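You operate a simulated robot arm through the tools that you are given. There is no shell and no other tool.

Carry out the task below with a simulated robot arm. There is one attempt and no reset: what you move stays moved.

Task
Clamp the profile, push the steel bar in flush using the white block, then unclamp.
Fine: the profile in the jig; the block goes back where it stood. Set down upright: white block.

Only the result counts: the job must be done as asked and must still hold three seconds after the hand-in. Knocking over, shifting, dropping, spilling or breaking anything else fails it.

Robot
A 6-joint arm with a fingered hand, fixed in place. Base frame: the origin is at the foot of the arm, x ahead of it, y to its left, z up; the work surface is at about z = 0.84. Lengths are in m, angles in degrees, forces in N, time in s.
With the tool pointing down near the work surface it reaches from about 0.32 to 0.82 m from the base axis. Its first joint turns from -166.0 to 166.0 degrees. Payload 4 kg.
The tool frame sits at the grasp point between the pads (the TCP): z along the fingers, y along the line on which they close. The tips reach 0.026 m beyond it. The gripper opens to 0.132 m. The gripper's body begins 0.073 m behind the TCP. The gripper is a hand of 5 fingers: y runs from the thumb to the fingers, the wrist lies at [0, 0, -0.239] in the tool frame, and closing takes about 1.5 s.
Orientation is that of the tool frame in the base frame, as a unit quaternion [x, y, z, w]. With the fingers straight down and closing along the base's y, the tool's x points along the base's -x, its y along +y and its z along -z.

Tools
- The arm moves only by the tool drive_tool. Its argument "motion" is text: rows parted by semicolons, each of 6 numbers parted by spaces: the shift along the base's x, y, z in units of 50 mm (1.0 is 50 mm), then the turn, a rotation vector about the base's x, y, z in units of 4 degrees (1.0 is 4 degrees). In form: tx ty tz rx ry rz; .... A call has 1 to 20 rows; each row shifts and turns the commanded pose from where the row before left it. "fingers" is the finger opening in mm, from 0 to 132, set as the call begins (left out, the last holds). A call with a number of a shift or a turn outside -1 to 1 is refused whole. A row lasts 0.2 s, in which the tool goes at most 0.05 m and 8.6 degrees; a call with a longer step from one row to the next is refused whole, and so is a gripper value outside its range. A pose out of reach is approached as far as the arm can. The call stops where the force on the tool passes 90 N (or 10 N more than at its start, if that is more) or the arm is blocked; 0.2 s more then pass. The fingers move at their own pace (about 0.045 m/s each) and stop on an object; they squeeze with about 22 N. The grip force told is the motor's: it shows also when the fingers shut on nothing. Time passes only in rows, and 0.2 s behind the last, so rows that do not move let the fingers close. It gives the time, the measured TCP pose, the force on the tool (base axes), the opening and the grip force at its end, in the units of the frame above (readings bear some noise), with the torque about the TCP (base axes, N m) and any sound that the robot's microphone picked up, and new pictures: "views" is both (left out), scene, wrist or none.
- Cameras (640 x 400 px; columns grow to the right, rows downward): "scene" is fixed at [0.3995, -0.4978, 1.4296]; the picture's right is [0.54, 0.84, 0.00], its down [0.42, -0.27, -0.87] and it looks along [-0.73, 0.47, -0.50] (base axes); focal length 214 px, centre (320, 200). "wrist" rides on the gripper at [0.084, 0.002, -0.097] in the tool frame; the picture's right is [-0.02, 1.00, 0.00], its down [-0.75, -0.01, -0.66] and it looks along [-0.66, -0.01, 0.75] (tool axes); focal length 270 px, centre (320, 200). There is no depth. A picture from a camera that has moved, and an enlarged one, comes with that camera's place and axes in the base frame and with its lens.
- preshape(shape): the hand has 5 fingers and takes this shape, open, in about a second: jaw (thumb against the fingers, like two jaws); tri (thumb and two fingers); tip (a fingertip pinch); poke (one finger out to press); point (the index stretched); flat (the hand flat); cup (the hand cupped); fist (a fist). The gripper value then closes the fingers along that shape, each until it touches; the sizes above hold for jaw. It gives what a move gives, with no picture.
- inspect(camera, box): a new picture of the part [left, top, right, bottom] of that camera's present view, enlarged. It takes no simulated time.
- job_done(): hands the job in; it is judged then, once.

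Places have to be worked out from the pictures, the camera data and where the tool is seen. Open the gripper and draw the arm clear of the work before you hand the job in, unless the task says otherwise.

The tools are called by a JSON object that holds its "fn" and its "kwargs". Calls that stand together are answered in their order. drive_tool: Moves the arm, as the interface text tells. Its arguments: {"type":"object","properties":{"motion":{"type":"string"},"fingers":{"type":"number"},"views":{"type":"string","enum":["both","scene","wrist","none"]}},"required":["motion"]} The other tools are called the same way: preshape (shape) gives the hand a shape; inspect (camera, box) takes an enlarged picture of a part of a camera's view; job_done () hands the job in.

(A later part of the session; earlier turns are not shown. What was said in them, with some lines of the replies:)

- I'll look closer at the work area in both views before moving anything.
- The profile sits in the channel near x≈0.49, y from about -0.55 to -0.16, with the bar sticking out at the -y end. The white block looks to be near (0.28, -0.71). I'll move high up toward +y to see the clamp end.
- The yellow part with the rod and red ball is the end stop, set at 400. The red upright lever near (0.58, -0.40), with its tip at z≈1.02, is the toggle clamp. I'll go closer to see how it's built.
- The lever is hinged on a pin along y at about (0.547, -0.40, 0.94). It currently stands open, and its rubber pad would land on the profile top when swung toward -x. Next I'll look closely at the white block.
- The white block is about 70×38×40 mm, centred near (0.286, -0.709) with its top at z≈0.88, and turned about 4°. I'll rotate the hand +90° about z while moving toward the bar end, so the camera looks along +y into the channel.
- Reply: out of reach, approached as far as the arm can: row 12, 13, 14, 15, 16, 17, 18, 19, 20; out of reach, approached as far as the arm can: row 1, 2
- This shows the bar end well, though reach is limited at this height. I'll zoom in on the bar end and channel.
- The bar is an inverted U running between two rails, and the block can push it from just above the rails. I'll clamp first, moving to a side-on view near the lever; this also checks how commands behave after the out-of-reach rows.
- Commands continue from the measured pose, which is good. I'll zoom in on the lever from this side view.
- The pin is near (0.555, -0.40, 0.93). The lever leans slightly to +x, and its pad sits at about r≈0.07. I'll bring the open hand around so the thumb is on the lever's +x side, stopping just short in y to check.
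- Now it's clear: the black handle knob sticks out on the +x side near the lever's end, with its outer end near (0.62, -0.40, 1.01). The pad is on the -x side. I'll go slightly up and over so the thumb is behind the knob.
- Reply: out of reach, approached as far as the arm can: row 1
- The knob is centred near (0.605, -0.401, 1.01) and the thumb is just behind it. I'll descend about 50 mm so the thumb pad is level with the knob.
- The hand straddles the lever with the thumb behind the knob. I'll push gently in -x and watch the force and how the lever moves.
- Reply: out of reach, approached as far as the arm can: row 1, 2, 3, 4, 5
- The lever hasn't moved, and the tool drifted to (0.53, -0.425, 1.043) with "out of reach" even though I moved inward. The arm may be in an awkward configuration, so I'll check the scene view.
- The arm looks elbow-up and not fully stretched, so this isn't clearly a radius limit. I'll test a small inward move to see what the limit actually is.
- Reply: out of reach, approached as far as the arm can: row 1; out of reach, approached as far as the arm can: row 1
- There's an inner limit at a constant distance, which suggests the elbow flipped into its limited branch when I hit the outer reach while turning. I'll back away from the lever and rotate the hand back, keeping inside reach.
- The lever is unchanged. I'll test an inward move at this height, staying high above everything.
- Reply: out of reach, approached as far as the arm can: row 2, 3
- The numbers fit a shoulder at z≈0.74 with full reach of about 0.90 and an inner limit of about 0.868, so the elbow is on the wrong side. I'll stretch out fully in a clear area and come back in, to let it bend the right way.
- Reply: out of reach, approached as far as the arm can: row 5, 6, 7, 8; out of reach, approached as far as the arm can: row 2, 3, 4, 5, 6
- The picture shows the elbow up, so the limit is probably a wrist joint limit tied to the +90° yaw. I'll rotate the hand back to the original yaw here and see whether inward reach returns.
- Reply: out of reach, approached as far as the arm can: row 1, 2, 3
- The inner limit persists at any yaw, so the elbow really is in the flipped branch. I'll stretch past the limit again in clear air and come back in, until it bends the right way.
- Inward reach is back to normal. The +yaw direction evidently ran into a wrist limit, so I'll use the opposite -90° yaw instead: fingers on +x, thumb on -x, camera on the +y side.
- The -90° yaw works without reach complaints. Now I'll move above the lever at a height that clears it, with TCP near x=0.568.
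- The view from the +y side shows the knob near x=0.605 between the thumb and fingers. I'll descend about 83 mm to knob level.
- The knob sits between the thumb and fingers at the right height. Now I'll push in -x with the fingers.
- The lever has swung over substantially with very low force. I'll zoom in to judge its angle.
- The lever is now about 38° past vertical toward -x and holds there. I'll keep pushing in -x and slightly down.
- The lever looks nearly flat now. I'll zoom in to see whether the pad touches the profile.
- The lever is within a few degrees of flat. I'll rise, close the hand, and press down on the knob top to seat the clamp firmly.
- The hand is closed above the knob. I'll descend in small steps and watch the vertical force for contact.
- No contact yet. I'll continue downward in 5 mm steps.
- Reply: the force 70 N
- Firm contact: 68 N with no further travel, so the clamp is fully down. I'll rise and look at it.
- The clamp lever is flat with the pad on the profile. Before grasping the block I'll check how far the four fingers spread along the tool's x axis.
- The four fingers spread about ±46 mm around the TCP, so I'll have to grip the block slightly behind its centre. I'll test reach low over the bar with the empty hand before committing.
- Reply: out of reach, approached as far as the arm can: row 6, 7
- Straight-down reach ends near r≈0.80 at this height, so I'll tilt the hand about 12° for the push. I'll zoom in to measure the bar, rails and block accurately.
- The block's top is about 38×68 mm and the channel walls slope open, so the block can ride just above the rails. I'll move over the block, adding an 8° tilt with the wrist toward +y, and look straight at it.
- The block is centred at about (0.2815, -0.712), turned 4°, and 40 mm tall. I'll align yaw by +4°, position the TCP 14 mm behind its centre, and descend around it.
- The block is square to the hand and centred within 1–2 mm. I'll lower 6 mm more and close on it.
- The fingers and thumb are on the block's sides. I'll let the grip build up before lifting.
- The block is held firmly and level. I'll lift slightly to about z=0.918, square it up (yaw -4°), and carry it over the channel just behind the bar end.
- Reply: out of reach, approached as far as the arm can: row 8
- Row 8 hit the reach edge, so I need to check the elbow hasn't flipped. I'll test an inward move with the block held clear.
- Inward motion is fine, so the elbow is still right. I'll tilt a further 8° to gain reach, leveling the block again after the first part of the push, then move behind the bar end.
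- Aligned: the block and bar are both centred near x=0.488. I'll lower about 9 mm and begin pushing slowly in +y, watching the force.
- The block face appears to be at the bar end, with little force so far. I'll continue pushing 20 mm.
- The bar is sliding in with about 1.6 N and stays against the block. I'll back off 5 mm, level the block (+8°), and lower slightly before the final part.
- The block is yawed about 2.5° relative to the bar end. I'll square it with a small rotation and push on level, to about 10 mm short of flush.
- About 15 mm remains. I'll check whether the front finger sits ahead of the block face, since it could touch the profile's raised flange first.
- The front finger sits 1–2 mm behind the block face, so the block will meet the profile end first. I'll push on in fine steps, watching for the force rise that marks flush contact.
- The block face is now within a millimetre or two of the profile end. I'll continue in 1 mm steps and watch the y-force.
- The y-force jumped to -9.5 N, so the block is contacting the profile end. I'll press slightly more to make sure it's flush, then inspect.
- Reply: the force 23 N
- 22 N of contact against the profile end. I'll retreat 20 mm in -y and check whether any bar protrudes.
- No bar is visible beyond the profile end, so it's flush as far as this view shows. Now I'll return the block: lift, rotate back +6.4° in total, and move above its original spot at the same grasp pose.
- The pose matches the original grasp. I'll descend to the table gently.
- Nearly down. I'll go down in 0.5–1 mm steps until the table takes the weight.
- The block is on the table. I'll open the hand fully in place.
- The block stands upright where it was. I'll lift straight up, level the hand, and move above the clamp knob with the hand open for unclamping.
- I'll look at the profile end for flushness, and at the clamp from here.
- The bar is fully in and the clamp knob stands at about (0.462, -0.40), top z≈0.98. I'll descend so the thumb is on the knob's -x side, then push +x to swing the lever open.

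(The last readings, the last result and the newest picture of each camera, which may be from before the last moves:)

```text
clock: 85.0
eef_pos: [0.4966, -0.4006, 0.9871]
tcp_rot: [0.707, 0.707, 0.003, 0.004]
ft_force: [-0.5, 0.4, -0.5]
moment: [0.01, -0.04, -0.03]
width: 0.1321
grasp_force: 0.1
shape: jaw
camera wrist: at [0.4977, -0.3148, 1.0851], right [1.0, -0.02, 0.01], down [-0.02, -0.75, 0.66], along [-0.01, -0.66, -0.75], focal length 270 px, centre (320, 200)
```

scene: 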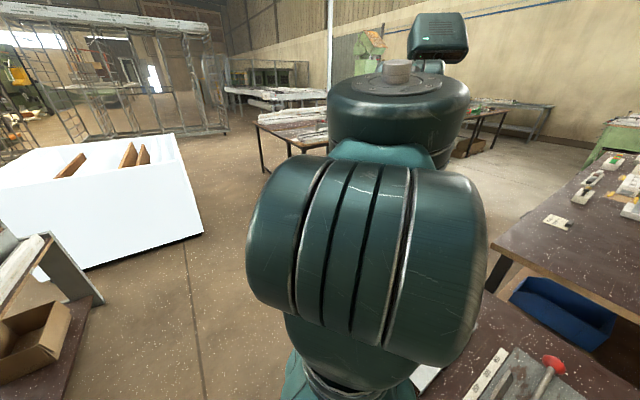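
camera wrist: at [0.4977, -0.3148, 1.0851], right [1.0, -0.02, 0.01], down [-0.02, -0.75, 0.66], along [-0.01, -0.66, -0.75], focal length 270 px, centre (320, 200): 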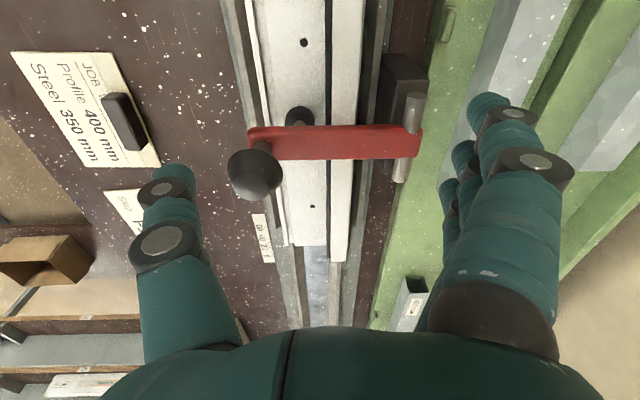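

The thumb is left of the knob at the right height. I'll push in +x slowly.

{"fn": "drive_tool", "kwargs": {"motion": "0.2 0 0 0 0 0; 0.2 0 0 0 0 0; 0.2 0 0 0 0 0; 0.2 0 0 0 0 0", "views": "wrist"}}

```text
clock: 86.0
eef_pos: [0.5371, -0.4004, 0.9885]
tcp_rot: [0.708, 0.707, 0.003, 0.004]
ft_force: [-7.8, 1.7, 5.8]
moment: [0.01, 0.59, -0.15]
width: 0.1319
grasp_force: 0.1
shape: jaw
camera wrist: at [0.5388, -0.3148, 1.0863], right [1.0, -0.02, 0.01], down [-0.02, -0.75, 0.66], along [-0.01, -0.66, -0.75], focal length 270 px, centre (320, 200)
```

wrist: 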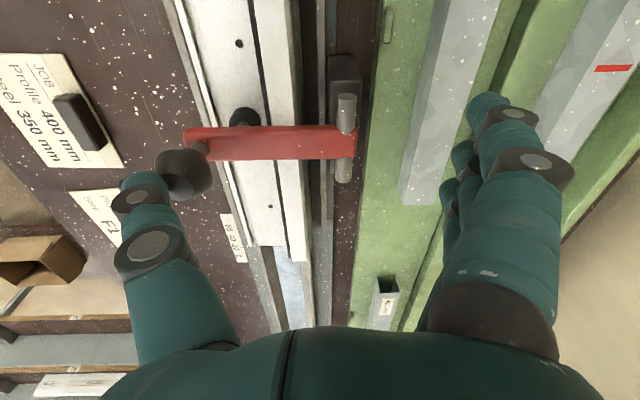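

The thumb just flexes at about 8 N; the clamp is locked over centre and needs a lift instead. I'll back off, rise, and rotate to yaw 0 so I can pinch the knob along y and swing it freely about the pin axis.

{"fn": "drive_tool", "kwargs": {"motion": "-0.4 0 0 0 0 0; -0.4 0 0 0 0 0; 0 0 0.7 0 0 0; 0 0 0.8 0 0 0; 0 0 0 0 0 1; 0 0 0 0 0 1; 0 0 0 0 0 1; 0 0 0 0 0 1; 0 0 0 0 0 1; 0 0 0 0 0 1; 0 0 0 0 0 1; 0 0 0 0 0 1; 0 0 0 0 0 1; 0 0 0 0 0 1; 0 0 0 0 0 1; 0 0 0 0 0 1; 0 0 0 0 0 1; 0 0 0 0 0 1; 0 0 0 0 0 1; 0 0 0 0 0 1", "views": "wrist"}}

{"fn": "drive_tool", "kwargs": {"motion": "0 0 0 0 0 1; 0 0 0 0 0 1; 0 0 0 0 0 1; 0 0 0 0 0 1; 0 0 0 0 0 1; 0 0 0 0 0 1; 0 0 0 0 0 0.5; 0 0 0 0 0 0", "views": "wrist"}}

```text
clock: 90.2
eef_pos: [0.498, -0.3995, 1.0641]
tcp_rot: [0.224, 0.975, 0.005, 0.001]
ft_force: [0.3, 0.2, -0.5]
moment: [-0.03, 0.0, 0.01]
width: 0.1318
grasp_force: 0.1
shape: jaw
camera wrist: at [0.4226, -0.3613, 1.1611], right [0.46, 0.89, 0.01], down [0.67, -0.35, 0.66], along [0.59, -0.29, -0.75], focal length 270 px, centre (320, 200)
```

wrist: 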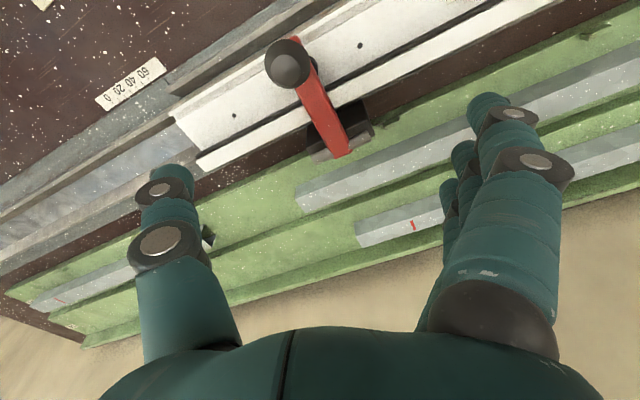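

```text
clock: 92.0
eef_pos: [0.4973, -0.3998, 1.0638]
tcp_rot: [0.0, 1.0, 0.006, 0.0]
ft_force: [0.2, -0.4, 0.2]
moment: [-0.01, 0.01, -0.01]
width: 0.1322
grasp_force: 0.1
shape: jaw
camera wrist: at [0.4134, -0.3982, 1.1611], right [0.02, 1.0, 0.01], down [0.75, -0.02, 0.66], along [0.66, -0.01, -0.75], focal length 270 px, centre (320, 200)
```

wrist: 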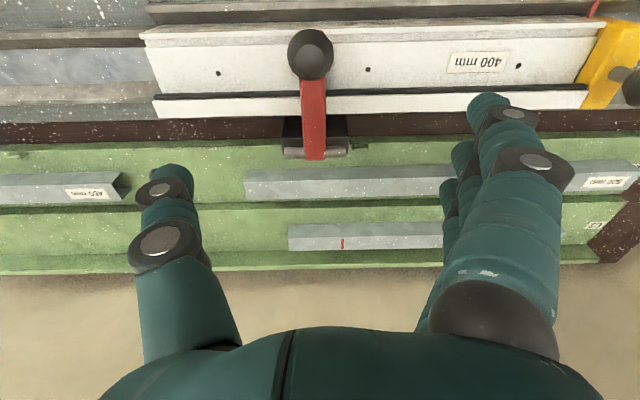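

From this view the knob is near (0.459, -0.404), and no bar protrudes at the profile's left end. I'll position over the knob and descend so the fingertips are below its widest part.

{"fn": "inspect", "kwargs": {"camera": "wrist", "box": [90, 0, 240, 130]}}

{"fn": "drive_tool", "kwargs": {"motion": "-0.36 -0.04 -0.3 0 0 0; -0.36 -0.04 -0.3 0 0 0; 0 0 -0.4 0 0 0; 0 0 -0.4 0 0 0; 0 0 -0.4 0 0 0; 0 0 0 0 0 0", "views": "wrist"}}

```text
3.08 times, centred on (165, 65) of wrist
camera zoom: at [0.4134, -0.3982, 1.1611], right [0.02, 1.0, 0.01], down [0.75, -0.02, 0.66], along [0.66, -0.01, -0.75], focal length 832 px, centre (797, 615)
```

zoom: 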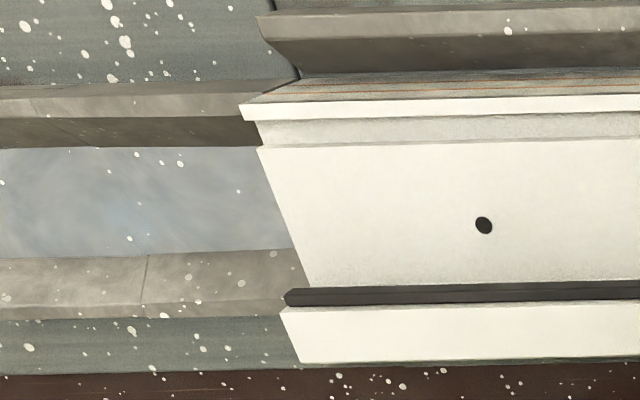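

```text
clock: 93.4
eef_pos: [0.4615, -0.4049, 0.9723]
tcp_rot: [0.001, 1.0, 0.005, 0.0]
ft_force: [0.2, -0.6, -0.9]
moment: [-0.02, -0.01, 0.01]
width: 0.132
grasp_force: 0.1
shape: jaw
camera wrist: at [0.3776, -0.4031, 1.07], right [0.02, 1.0, 0.01], down [0.75, -0.02, 0.66], along [0.66, -0.01, -0.75], focal length 270 px, centre (320, 200)
```

wrist: 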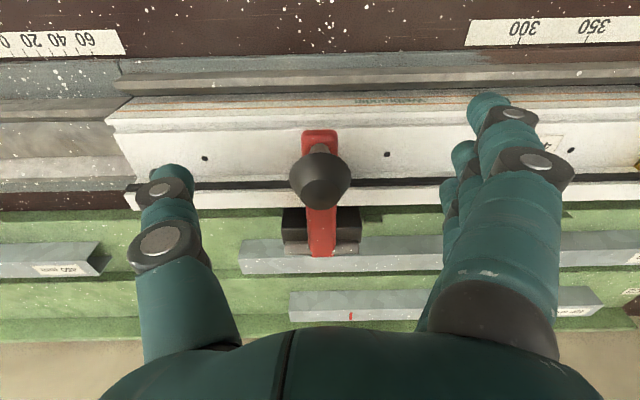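

The knob is centred between the thumb and fingers. I'll close to pinch it along y.

{"fn": "drive_tool", "kwargs": {"motion": "0 0 0 0 0 0; 0 0 0 0 0 0; 0 0 0 0 0 0; 0 0 0 0 0 0; 0 0 0 0 0 0; 0 0 0 0 0 0; 0 0 0 0 0 0; 0 0 0 0 0 0; 0 0 0 0 0 0; 0 0 0 0 0 0", "fingers": 0, "views": "wrist"}}

```text
clock: 95.6
eef_pos: [0.462, -0.4061, 0.9711]
tcp_rot: [-0.001, 1.0, 0.004, 0.0]
ft_force: [2.2, -8.3, -5.4]
moment: [-0.04, -0.03, 0.04]
width: 0.0122
grasp_force: 22.1
shape: jaw
camera wrist: at [0.3776, -0.4036, 1.0697], right [0.02, 1.0, 0.01], down [0.75, -0.02, 0.66], along [0.66, -0.01, -0.75], focal length 270 px, centre (320, 200)
```

wrist: 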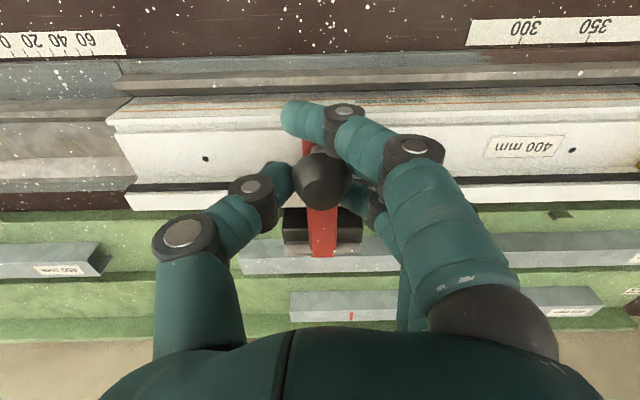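

The knob is gripped at 22 N. I'll lift along the first part of the arc, up and slightly +x, and check the response.

{"fn": "drive_tool", "kwargs": {"motion": "0.07 0 0.15 0 0 0; 0.08 0 0.15 0 0 0; 0 0 0 0 0 0", "views": "wrist"}}

```text
clock: 96.4
eef_pos: [0.4693, -0.4045, 0.9872]
tcp_rot: [0.001, 1.0, 0.005, 0.0]
ft_force: [-4.3, -12.8, -0.8]
moment: [-0.16, 0.17, 0.07]
width: 0.0121
grasp_force: 21.6
shape: jaw
camera wrist: at [0.3849, -0.4031, 1.0851], right [0.02, 1.0, 0.01], down [0.75, -0.02, 0.66], along [0.66, -0.01, -0.75], focal length 270 px, centre (320, 200)
```

wrist: 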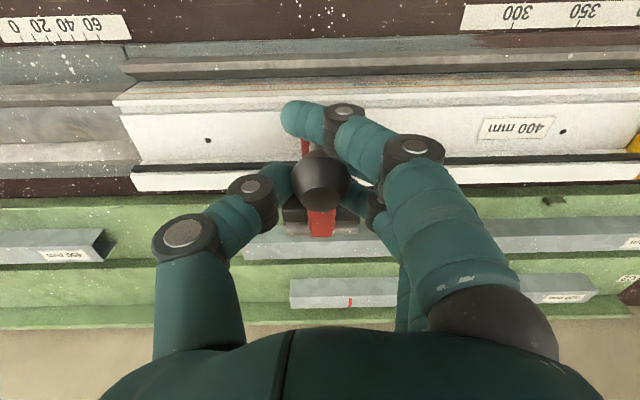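

The lever follows the hand freely. I'll continue along the arc to about 60°, easing a little toward -y to relieve the side load.

{"fn": "drive_tool", "kwargs": {"motion": "0.2 -0.03 0.27 0 0 0; 0.24 0 0.23 0 0 0; 0.28 0 0.19 0 0 0; 0 0 0 0 0 0", "views": "wrist"}}

```text
clock: 97.4
eef_pos: [0.5047, -0.406, 1.0205]
tcp_rot: [0.0, 1.0, 0.005, 0.0]
ft_force: [2.3, -10.9, -8.3]
moment: [-0.04, 0.14, 0.07]
width: 0.012
grasp_force: 21.5
shape: jaw
camera wrist: at [0.4209, -0.4037, 1.1192], right [0.02, 1.0, 0.01], down [0.75, -0.02, 0.66], along [0.66, -0.01, -0.75], focal length 270 px, centre (320, 200)
```

wrist: 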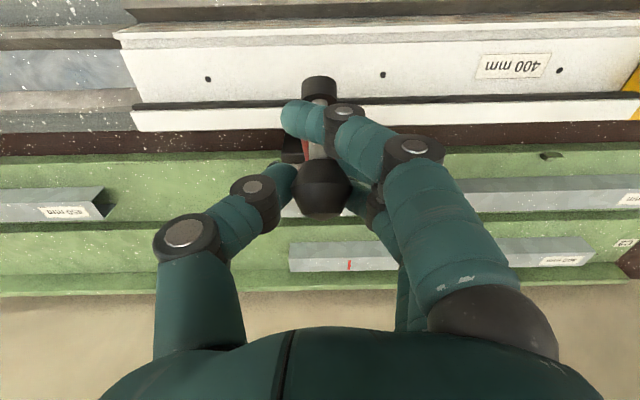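

It's about half open, with the pad clearly lifted off. I'll continue the arc with less rise.

{"fn": "drive_tool", "kwargs": {"motion": "0.3 -0.02 0.08 0 0 0; 0.32 0 0.04 0 0 0; 0.33 0 0 0 0 0; 0 0 0 0 0 0", "views": "wrist"}}

```text
clock: 98.4
eef_pos: [0.5521, -0.4084, 1.0301]
tcp_rot: [-0.001, 1.0, 0.004, 0.001]
ft_force: [-8.5, -8.9, 22.7]
moment: [-0.21, 0.83, -0.06]
width: 0.0102
grasp_force: 21.9
shape: jaw
camera wrist: at [0.4674, -0.4051, 1.1272], right [0.02, 1.0, 0.01], down [0.75, -0.02, 0.66], along [0.66, -0.01, -0.75], focal length 270 px, centre (320, 200)
```

wrist: 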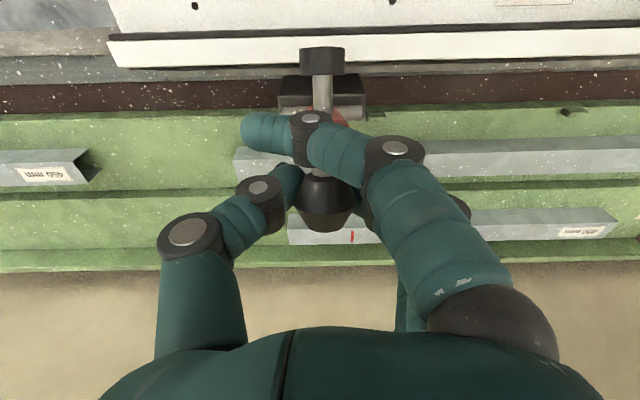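

The lever is close to upright and the hand is pressing down slightly (22 N). I'll ease up a few mm and keep pulling +x toward fully open.

{"fn": "drive_tool", "kwargs": {"motion": "0.1 -0.04 0.1 0 0 0; 0.2 0 0.02 0 0 0; 0 0 0 0 0 0", "views": "wrist"}}

```text
clock: 99.2
eef_pos: [0.5669, -0.408, 1.0318]
tcp_rot: [0.0, 1.0, 0.006, -0.001]
ft_force: [-10.9, -7.5, -17.0]
moment: [-0.25, 0.82, 0.1]
width: 0.008
grasp_force: 21.5
shape: jaw
camera wrist: at [0.483, -0.407, 1.1306], right [0.02, 1.0, 0.01], down [0.75, -0.02, 0.66], along [0.66, 0.0, -0.75], focal length 270 px, centre (320, 200)
```

wrist: 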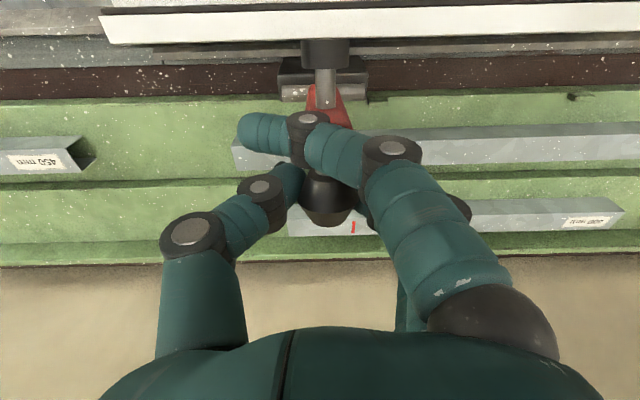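

The lever is nearly upright. I'll release here, since the lever held by friction before, and then rise to look.

{"fn": "drive_tool", "kwargs": {"motion": "0 0 -0.04 0 0 0; 0 0 0 0 0 0; 0 0 0 0 0 0; 0 0 0 0 0 0; 0 0 0 0 0 0; 0 0 0 0 0 0; 0 0 0 0 0 0; 0 0 0 0 0 0; 0 0 0 0 0 0", "fingers": 132, "views": "wrist"}}

```text
clock: 101.2
eef_pos: [0.5673, -0.4089, 1.0358]
tcp_rot: [0.0, 1.0, 0.003, 0.004]
ft_force: [-12.2, -24.5, 51.5]
moment: [-0.55, 1.83, 0.69]
width: 0.1143
grasp_force: 0.1
shape: jaw
camera wrist: at [0.482, -0.4068, 1.1343], right [0.02, 1.0, 0.01], down [0.75, -0.02, 0.66], along [0.66, -0.01, -0.75], focal length 270 px, centre (320, 200)
```

wrist: 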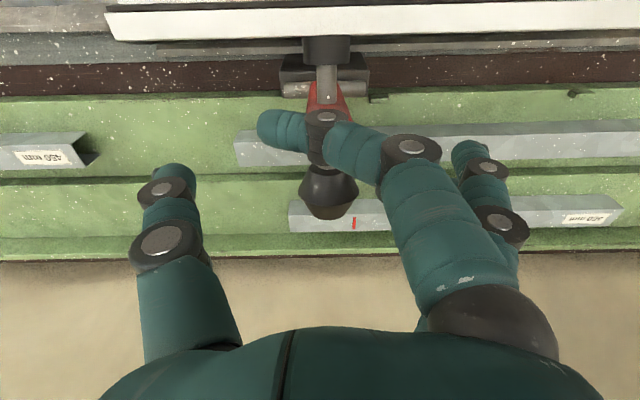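

One finger is caught over the spindle between lever and pad while opening (51 N upward). I'll lift the hand gently to free it.

{"fn": "drive_tool", "kwargs": {"motion": "0 0 0.1 0 0 0; 0 0 0.1 0 0 0; 0 0 0.1 0 0 0; 0 0 0 0 0 0", "views": "wrist"}}

```text
clock: 102.2
eef_pos: [0.5676, -0.4113, 1.0452]
tcp_rot: [0.001, 1.0, 0.006, 0.0]
ft_force: [0.2, -43.3, -3.2]
moment: [-0.69, -0.08, 1.41]
width: 0.1144
grasp_force: 0.1
shape: jaw
camera wrist: at [0.4842, -0.4085, 1.143], right [0.02, 1.0, 0.01], down [0.75, -0.02, 0.66], along [0.66, -0.01, -0.75], focal length 270 px, centre (320, 200)
```

wrist: 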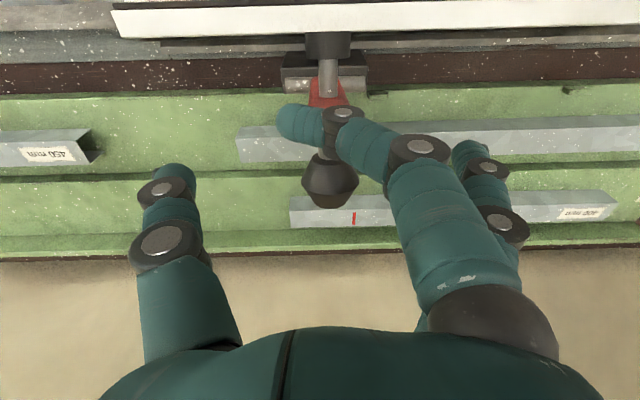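

The finger is hooked on the lever's far side. I'll command the hand to curl briefly so that finger relaxes, and lift clear before the others close on the knob.

{"fn": "drive_tool", "kwargs": {"motion": "0 0 0.05 0 0 0; 0 0 0.3 0 0 0; 0 0 0.4 0 0 0; 0 0 0.5 0 0 0", "fingers": 0, "views": "wrist"}}

```text
clock: 103.2
eef_pos: [0.5649, -0.412, 1.1058]
tcp_rot: [0.001, 1.0, 0.002, -0.003]
ft_force: [-0.8, -0.5, 0.6]
moment: [0.03, -0.05, 0.01]
width: 0.038
grasp_force: 0.1
shape: jaw
out of reach, approached as far as the arm can: row 4
camera wrist: at [0.4819, -0.4094, 1.2037], right [0.02, 1.0, 0.0], down [0.76, -0.02, 0.65], along [0.65, -0.01, -0.76], focal length 270 px, centre (320, 200)
```

wrist: 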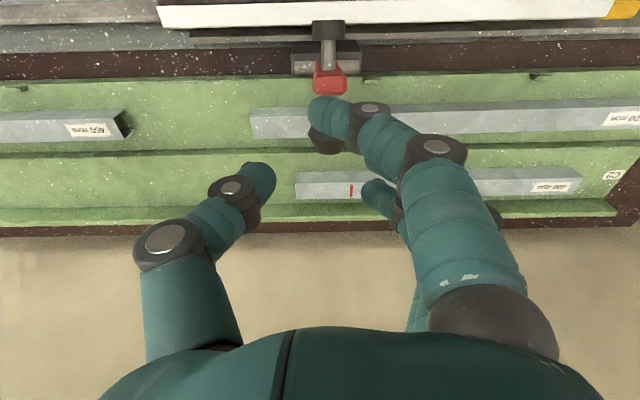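

Freed, with no force. I'll move slightly inward (-x) at this height, open the hand, and look at the lever.

{"fn": "drive_tool", "kwargs": {"motion": "-0.4 0.1 0 0 0 0; -0.5 0 0 0 0 0; -0.5 0 0 0 0 0; -0.5 0 0 0 0 0; 0 0 0 0 0 0; 0 0 0 0 0 0; 0 0 0 0 0 0; 0 0 0 0 0 0", "fingers": 132, "views": "wrist"}}

{"fn": "inspect", "kwargs": {"camera": "wrist", "box": [220, 60, 440, 260]}}

```text
clock: 105.0
eef_pos: [0.4734, -0.4057, 1.1056]
tcp_rot: [0.0, 1.0, 0.004, 0.0]
ft_force: [0.8, 0.6, 0.2]
moment: [0.02, 0.02, 0.01]
width: 0.1316
grasp_force: 0.1
shape: jaw
camera wrist: at [0.3879, -0.4036, 1.2041], right [0.02, 1.0, 0.01], down [0.75, -0.02, 0.66], along [0.66, -0.01, -0.75], focal length 270 px, centre (320, 200)
```

wrist: 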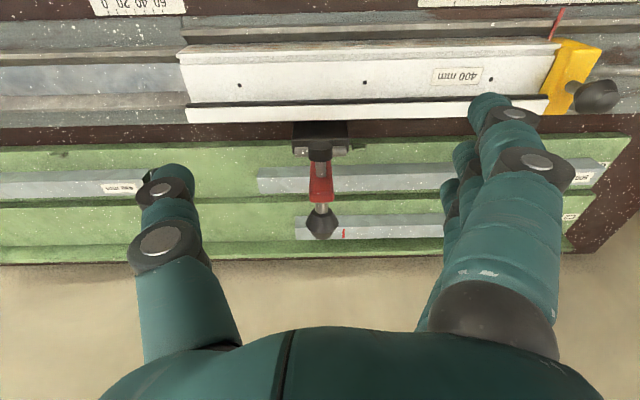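

```text
2.00 times, centred on (330, 160) of wrist
camera zoom: at [0.3879, -0.4036, 1.2041], right [0.02, 1.0, 0.01], down [0.75, -0.02, 0.66], along [0.66, -0.01, -0.75], focal length 541 px, centre (300, 280)
```

zoom: 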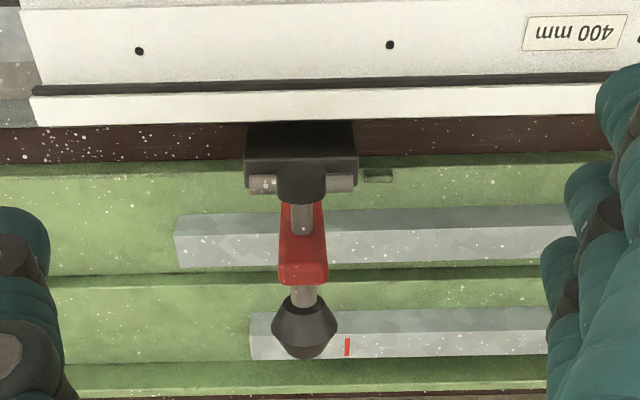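

The lever is upright but about 10° short of vertical; it stood about 11° past vertical originally. I'll close the hand, move to its -x side, and push it the rest of the way to its open rest.

{"fn": "drive_tool", "kwargs": {"motion": "-0.55 0 -0.4 0 0 0; -0.55 0 -0.5 0 0 0; 0 0 -0.6 0 0 0; 0 0 0 0 0 0; 0 0 0 0 0 0; 0 0 0 0 0 0; 0 0 0 0 0 0; 0 0 0 0 0 0; 0 0 0 0 0 0; 0 0 0 0 0 0", "fingers": 0, "views": "wrist"}}

```text
clock: 107.2
eef_pos: [0.4171, -0.4038, 1.0333]
tcp_rot: [0.0, 1.0, 0.005, 0.001]
ft_force: [-0.1, -0.3, -0.6]
moment: [-0.03, 0.03, -0.03]
width: 0.0
grasp_force: 21.9
shape: jaw
camera wrist: at [0.3326, -0.4017, 1.1305], right [0.02, 1.0, 0.01], down [0.75, -0.02, 0.66], along [0.66, -0.01, -0.75], focal length 270 px, centre (320, 200)
```

wrist: 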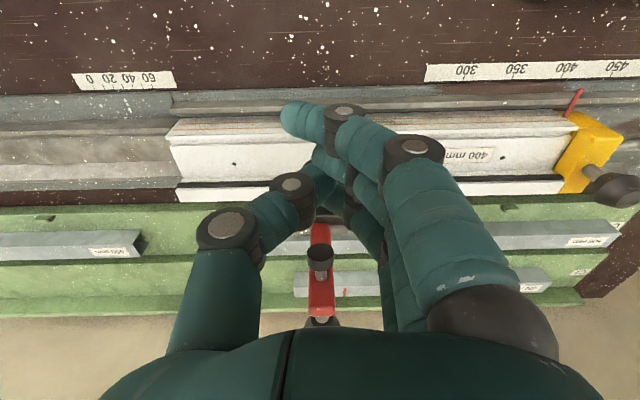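

No complaint from the arm, and the lever is ahead in +x. I'll push +x until contact and then a bit more.

{"fn": "drive_tool", "kwargs": {"motion": "0.3 0 0 0 0 0; 0.3 0 0 0 0 0; 0.2 0 0 0 0 0; 0.2 0 0 0 0 0; 0 0 0 0 0 0", "views": "wrist"}}

```text
clock: 108.4
eef_pos: [0.4656, -0.4058, 1.0314]
tcp_rot: [-0.001, 1.0, 0.005, 0.0]
ft_force: [-0.5, 0.1, -0.1]
moment: [0.01, -0.01, 0.01]
width: 0.0001
grasp_force: 22.0
shape: jaw
camera wrist: at [0.3825, -0.4032, 1.1288], right [0.02, 1.0, 0.01], down [0.75, -0.02, 0.66], along [0.66, -0.01, -0.75], focal length 270 px, centre (320, 200)
```

wrist: 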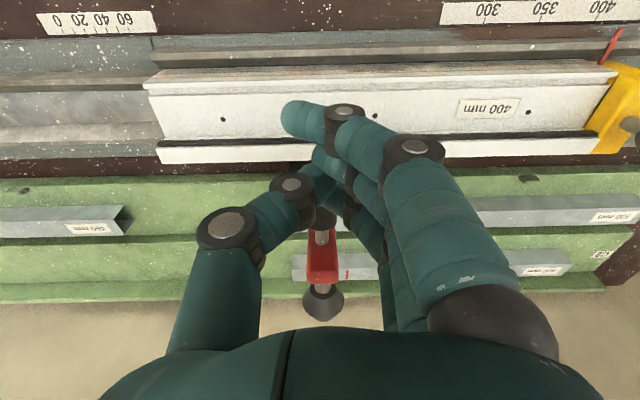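

The fingers are just at the pad. I'll continue pushing in +x.

{"fn": "drive_tool", "kwargs": {"motion": "0.2 0 0 0 0 0; 0.2 0 0 0 0 0; 0.2 0 0 0 0 0; 0 0 0 0 0 0", "views": "wrist"}}

```text
clock: 109.4
eef_pos: [0.496, -0.4047, 1.0314]
tcp_rot: [0.0, 1.0, 0.006, 0.001]
ft_force: [1.1, 0.1, 0.0]
moment: [-0.01, -0.02, 0.0]
width: 0.0001
grasp_force: 22.1
shape: jaw
camera wrist: at [0.4119, -0.4038, 1.129], right [0.02, 1.0, 0.01], down [0.75, -0.02, 0.66], along [0.66, -0.01, -0.75], focal length 270 px, centre (320, 200)
```

wrist: 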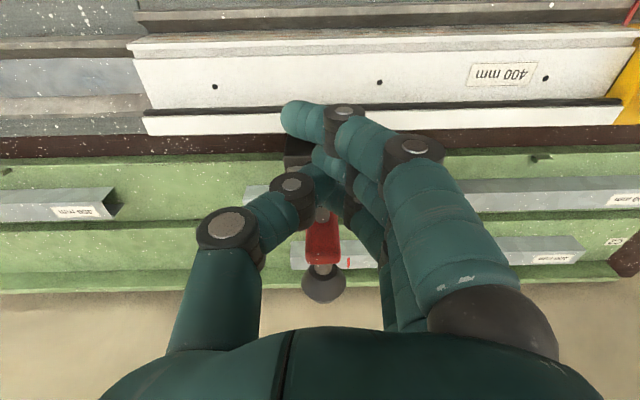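

The lever is rotating slowly. I'll push about 25 mm more.

{"fn": "drive_tool", "kwargs": {"motion": "0.2 0 0 0 0 0; 0.2 0 0 0 0 0; 0.1 0 0 0 0 0; 0 0 0 0 0 0", "views": "wrist"}}

```text
clock: 110.4
eef_pos: [0.5158, -0.4061, 1.0304]
tcp_rot: [0.003, 1.0, 0.008, -0.003]
ft_force: [-54.6, -1.6, -5.8]
moment: [-0.11, 1.6, 0.16]
width: 0.0001
grasp_force: 22.2
shape: jaw
camera wrist: at [0.4328, -0.4044, 1.1274], right [0.03, 1.0, 0.02], down [0.76, -0.03, 0.65], along [0.65, -0.01, -0.76], focal length 270 px, centre (320, 200)
```

wrist: 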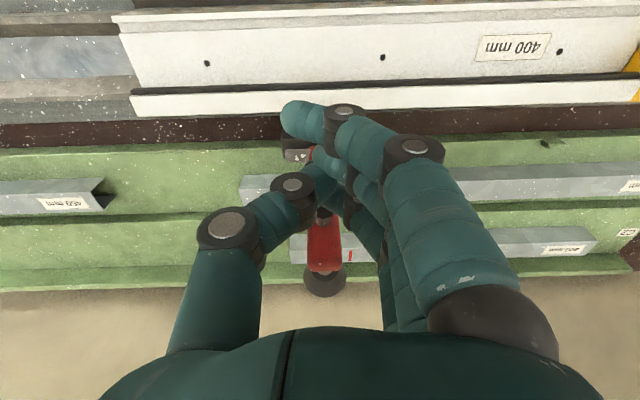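

54 N means the lever is at its open stop. I'll back off in -x, then rise and look.

{"fn": "drive_tool", "kwargs": {"motion": "-0.3 0 0 0 0 0; -0.8 0 0 0 0 0; -0.8 0 0.3 0 0 0; 0 0 0.8 0 0 0; 0 0 0.8 0 0 0; 0 0 0 0 0 0; 0 0 0 0 0 0; 0 0 0 0 0 0; 0 0 0 0 0 0; 0 0 0 0 0 0", "fingers": 132, "views": "both"}}

{"fn": "inspect", "kwargs": {"camera": "wrist", "box": [160, 80, 480, 290]}}

```text
clock: 112.6
eef_pos: [0.4258, -0.4063, 1.1245]
tcp_rot: [0.001, 1.0, 0.005, 0.0]
ft_force: [-0.4, 0.4, -0.2]
moment: [-0.02, 0.01, -0.02]
width: 0.1319
grasp_force: 0.1
shape: jaw
camera wrist: at [0.3421, -0.4039, 1.2232], right [0.02, 1.0, 0.01], down [0.75, -0.02, 0.66], along [0.66, -0.01, -0.75], focal length 270 px, centre (320, 200)
```

scene: 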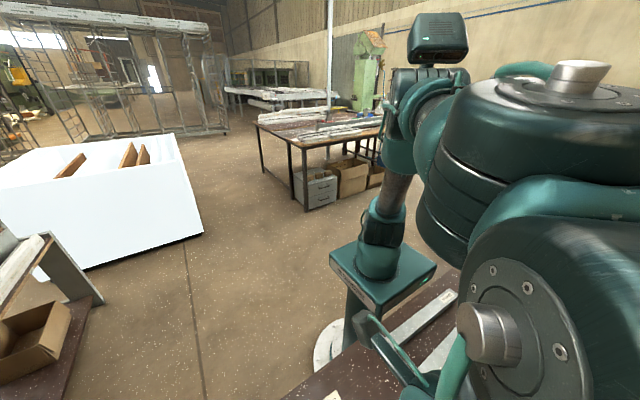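
wrist: 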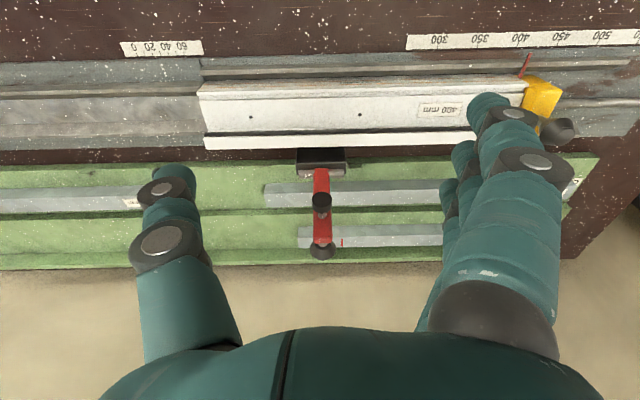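

```text
1.90 times, centred on (320, 185) of wrist
camera zoom: at [0.3421, -0.4039, 1.2232], right [0.02, 1.0, 0.01], down [0.75, -0.02, 0.66], along [0.66, -0.01, -0.75], focal length 515 px, centre (320, 229)
```

zoom: 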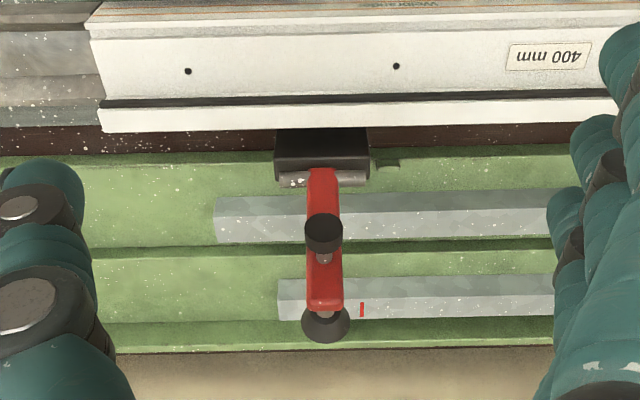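

The lever is back at its original open rest. I'll take an oblique look at the profile end (yaw +40°, inside reach) to confirm the bar is flush.

{"fn": "drive_tool", "kwargs": {"motion": "0 -0.38 -0.2 0 0 1; 0 -0.38 -0.3 0 0 1; 0 -0.38 -0.34 0 0 1; 0.04 -0.38 -0.34 0 0 1; 0.04 -0.38 -0.34 0 0 1; 0.04 -0.38 -0.34 0 0 1; 0.04 -0.38 -0.34 0 0 1; 0.04 -0.38 -0.34 0 0 1; 0.04 -0.36 -0.34 0 0 1; 0.04 -0.36 -0.34 0 0 1; 0 0 0 0 0 0", "views": "wrist"}}

```text
clock: 115.0
eef_pos: [0.4573, -0.6064, 0.9773]
tcp_rot: [-0.341, 0.94, 0.013, 0.006]
ft_force: [0.1, 0.6, -0.1]
moment: [-0.03, 0.03, -0.03]
width: 0.1322
grasp_force: 0.1
shape: jaw
out of reach, approached as far as the arm can: row 9, 10
camera wrist: at [0.3926, -0.6616, 1.0742], right [-0.63, 0.78, 0.02], down [0.58, 0.45, 0.67], along [0.52, 0.43, -0.74], focal length 270 px, centre (320, 200)
```

wrist: 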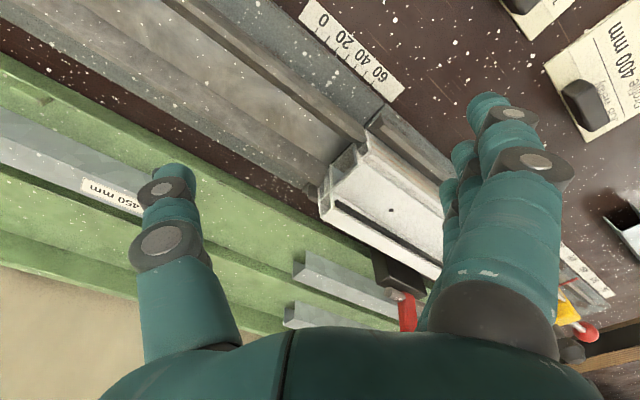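

{"fn": "inspect", "kwargs": {"camera": "wrist", "box": [280, 100, 450, 270]}}

```text
2.35 times, centred on (365, 185) of wrist
camera zoom: at [0.3926, -0.6616, 1.0742], right [-0.63, 0.78, 0.02], down [0.58, 0.45, 0.67], along [0.52, 0.43, -0.74], focal length 636 px, centre (214, 235)
```

zoom: 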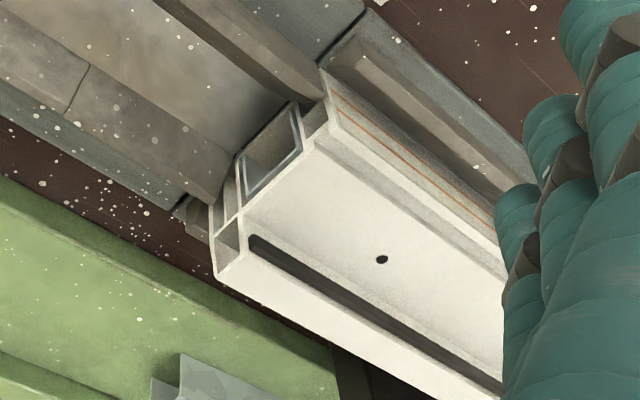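

The U-shaped bar end shows up inside the cavity. I'll zoom tighter to confirm it's flush.

{"fn": "inspect", "kwargs": {"camera": "wrist", "box": [325, 130, 385, 190]}}

```text
6.67 times, centred on (355, 160) of wrist
camera zoom: at [0.3926, -0.6616, 1.0742], right [-0.63, 0.78, 0.02], down [0.58, 0.45, 0.67], along [0.52, 0.43, -0.74], focal length 1802 px, centre (87, 467)
```

zoom: 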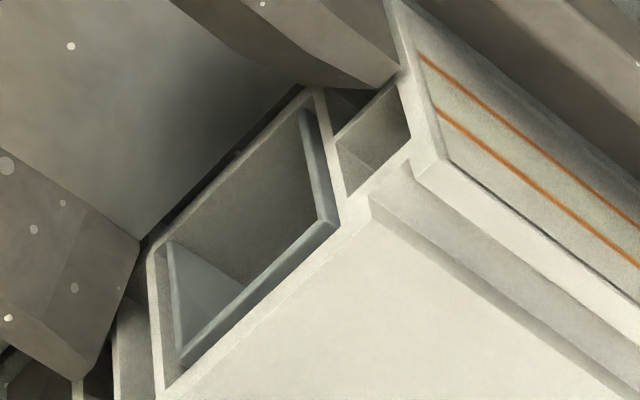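

The bar's end face is level with the profile's rim, so it's flush. I'll draw the arm up and inward, and check the block on the way.

{"fn": "drive_tool", "kwargs": {"motion": "-0.3 0.3 0.5 0 0 -1; -0.3 0.4 0.6 0 0 -1; -0.3 0.4 0.6 0 0 -1; -0.3 0.4 0.6 0 0 -1; -0.3 0.4 0.5 0 0 -1; -0.3 0.2 0.3 0 0 -1; -0.3 0 0.2 0 0 -1; -0.3 0 0.2 0 0 -1; -0.3 0 0 0 0 -1; -0.3 0 0 0 0 -1; 0 0 0 0 0 0", "views": "both"}}

```text
clock: 117.4
eef_pos: [0.3101, -0.5059, 1.1572]
tcp_rot: [0.001, 1.0, 0.005, 0.0]
ft_force: [-0.1, -0.4, -0.3]
moment: [-0.01, -0.01, -0.01]
width: 0.1319
grasp_force: 0.0
shape: jaw
out of reach, approached as far as the arm can: row 1
camera wrist: at [0.2266, -0.5038, 1.2556], right [0.02, 1.0, 0.01], down [0.75, -0.02, 0.66], along [0.66, -0.01, -0.75], focal length 270 px, centre (320, 200)
```

scene: 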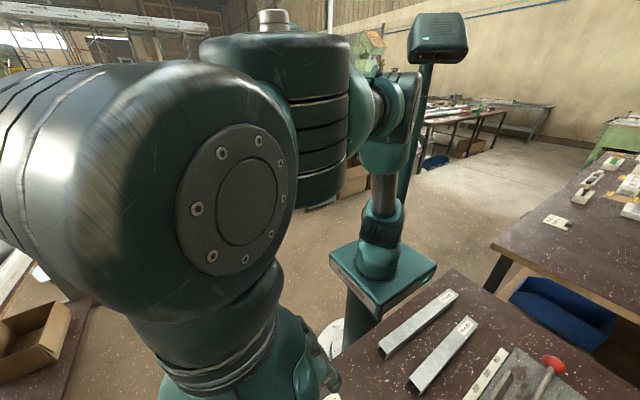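
wrist: 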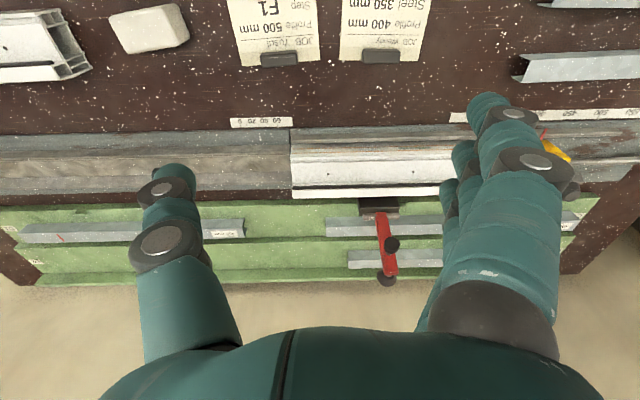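

Everything looks in place. I'll return to the starting pose so I can compare the block's position with the first picture directly.

{"fn": "drive_tool", "kwargs": {"motion": "-0.43 0.5 0.32 0 0 0; -0.43 0.5 0.32 0 0 0; -0.43 0.5 0.32 0 0 0; -0.43 0.5 0.32 0 0 0; 0 0 0 0 0 0; 0 0 0 0 0 0", "views": "wrist"}}

{"fn": "inspect", "kwargs": {"camera": "wrist", "box": [0, 40, 320, 290]}}

```text
clock: 118.8
eef_pos: [0.2252, -0.4082, 1.2203]
tcp_rot: [0.0, 1.0, 0.005, 0.0]
ft_force: [-1.0, 0.4, 0.2]
moment: [0.0, -0.04, -0.01]
width: 0.132
grasp_force: 0.1
shape: jaw
camera wrist: at [0.1414, -0.4062, 1.3175], right [0.02, 1.0, 0.01], down [0.75, -0.02, 0.66], along [0.66, -0.01, -0.75], focal length 270 px, centre (320, 200)
```

wrist: 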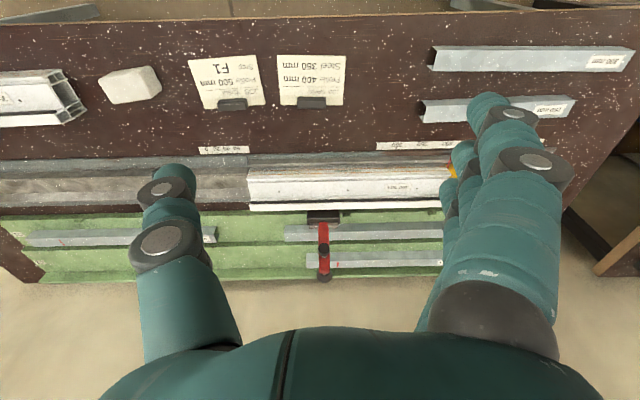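

```text
1.60 times, centred on (160, 165) of wrist
camera zoom: at [0.1414, -0.4062, 1.3175], right [0.02, 1.0, 0.01], down [0.75, -0.02, 0.66], along [0.66, -0.01, -0.75], focal length 432 px, centre (576, 256)
```

zoom: 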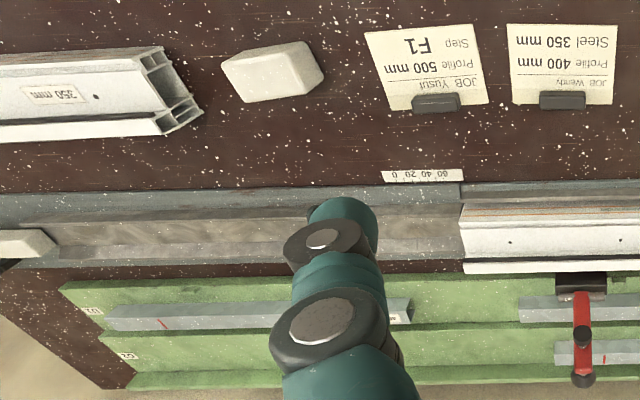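

The block stands upright within a couple of millimetres of its original place. The bar is flush, the clamp lever is back at its open rest, the profile sits in the jig at 400, and the hand is open and clear. Handing in.

{"fn": "job_done", "kwargs": {}}

```text
The job is handed in.
```

The job is handed in: the profile was clamped, the steel bar pushed in flush with the white block, and the clamp opened again.

- **Bar:** the block pressed against the profile end at about 22 N. A close-up of the end afterwards showed the bar level with the rim.
- **Clamp:** the lever is back at its open stop, where it stood at the start. While I was opening it, one finger caught on the lever and pulled at up to about 50 N before I freed it. Nothing looked moved or damaged in the pictures after that.
- **Block:** it stands upright in its original spot, to within about 2 mm and a degree or two of turn, judged by comparing pictures.
- **Profile:** still in the jig. In the last pictures it looked where it started.

The arm is back at its starting pose with the hand open.
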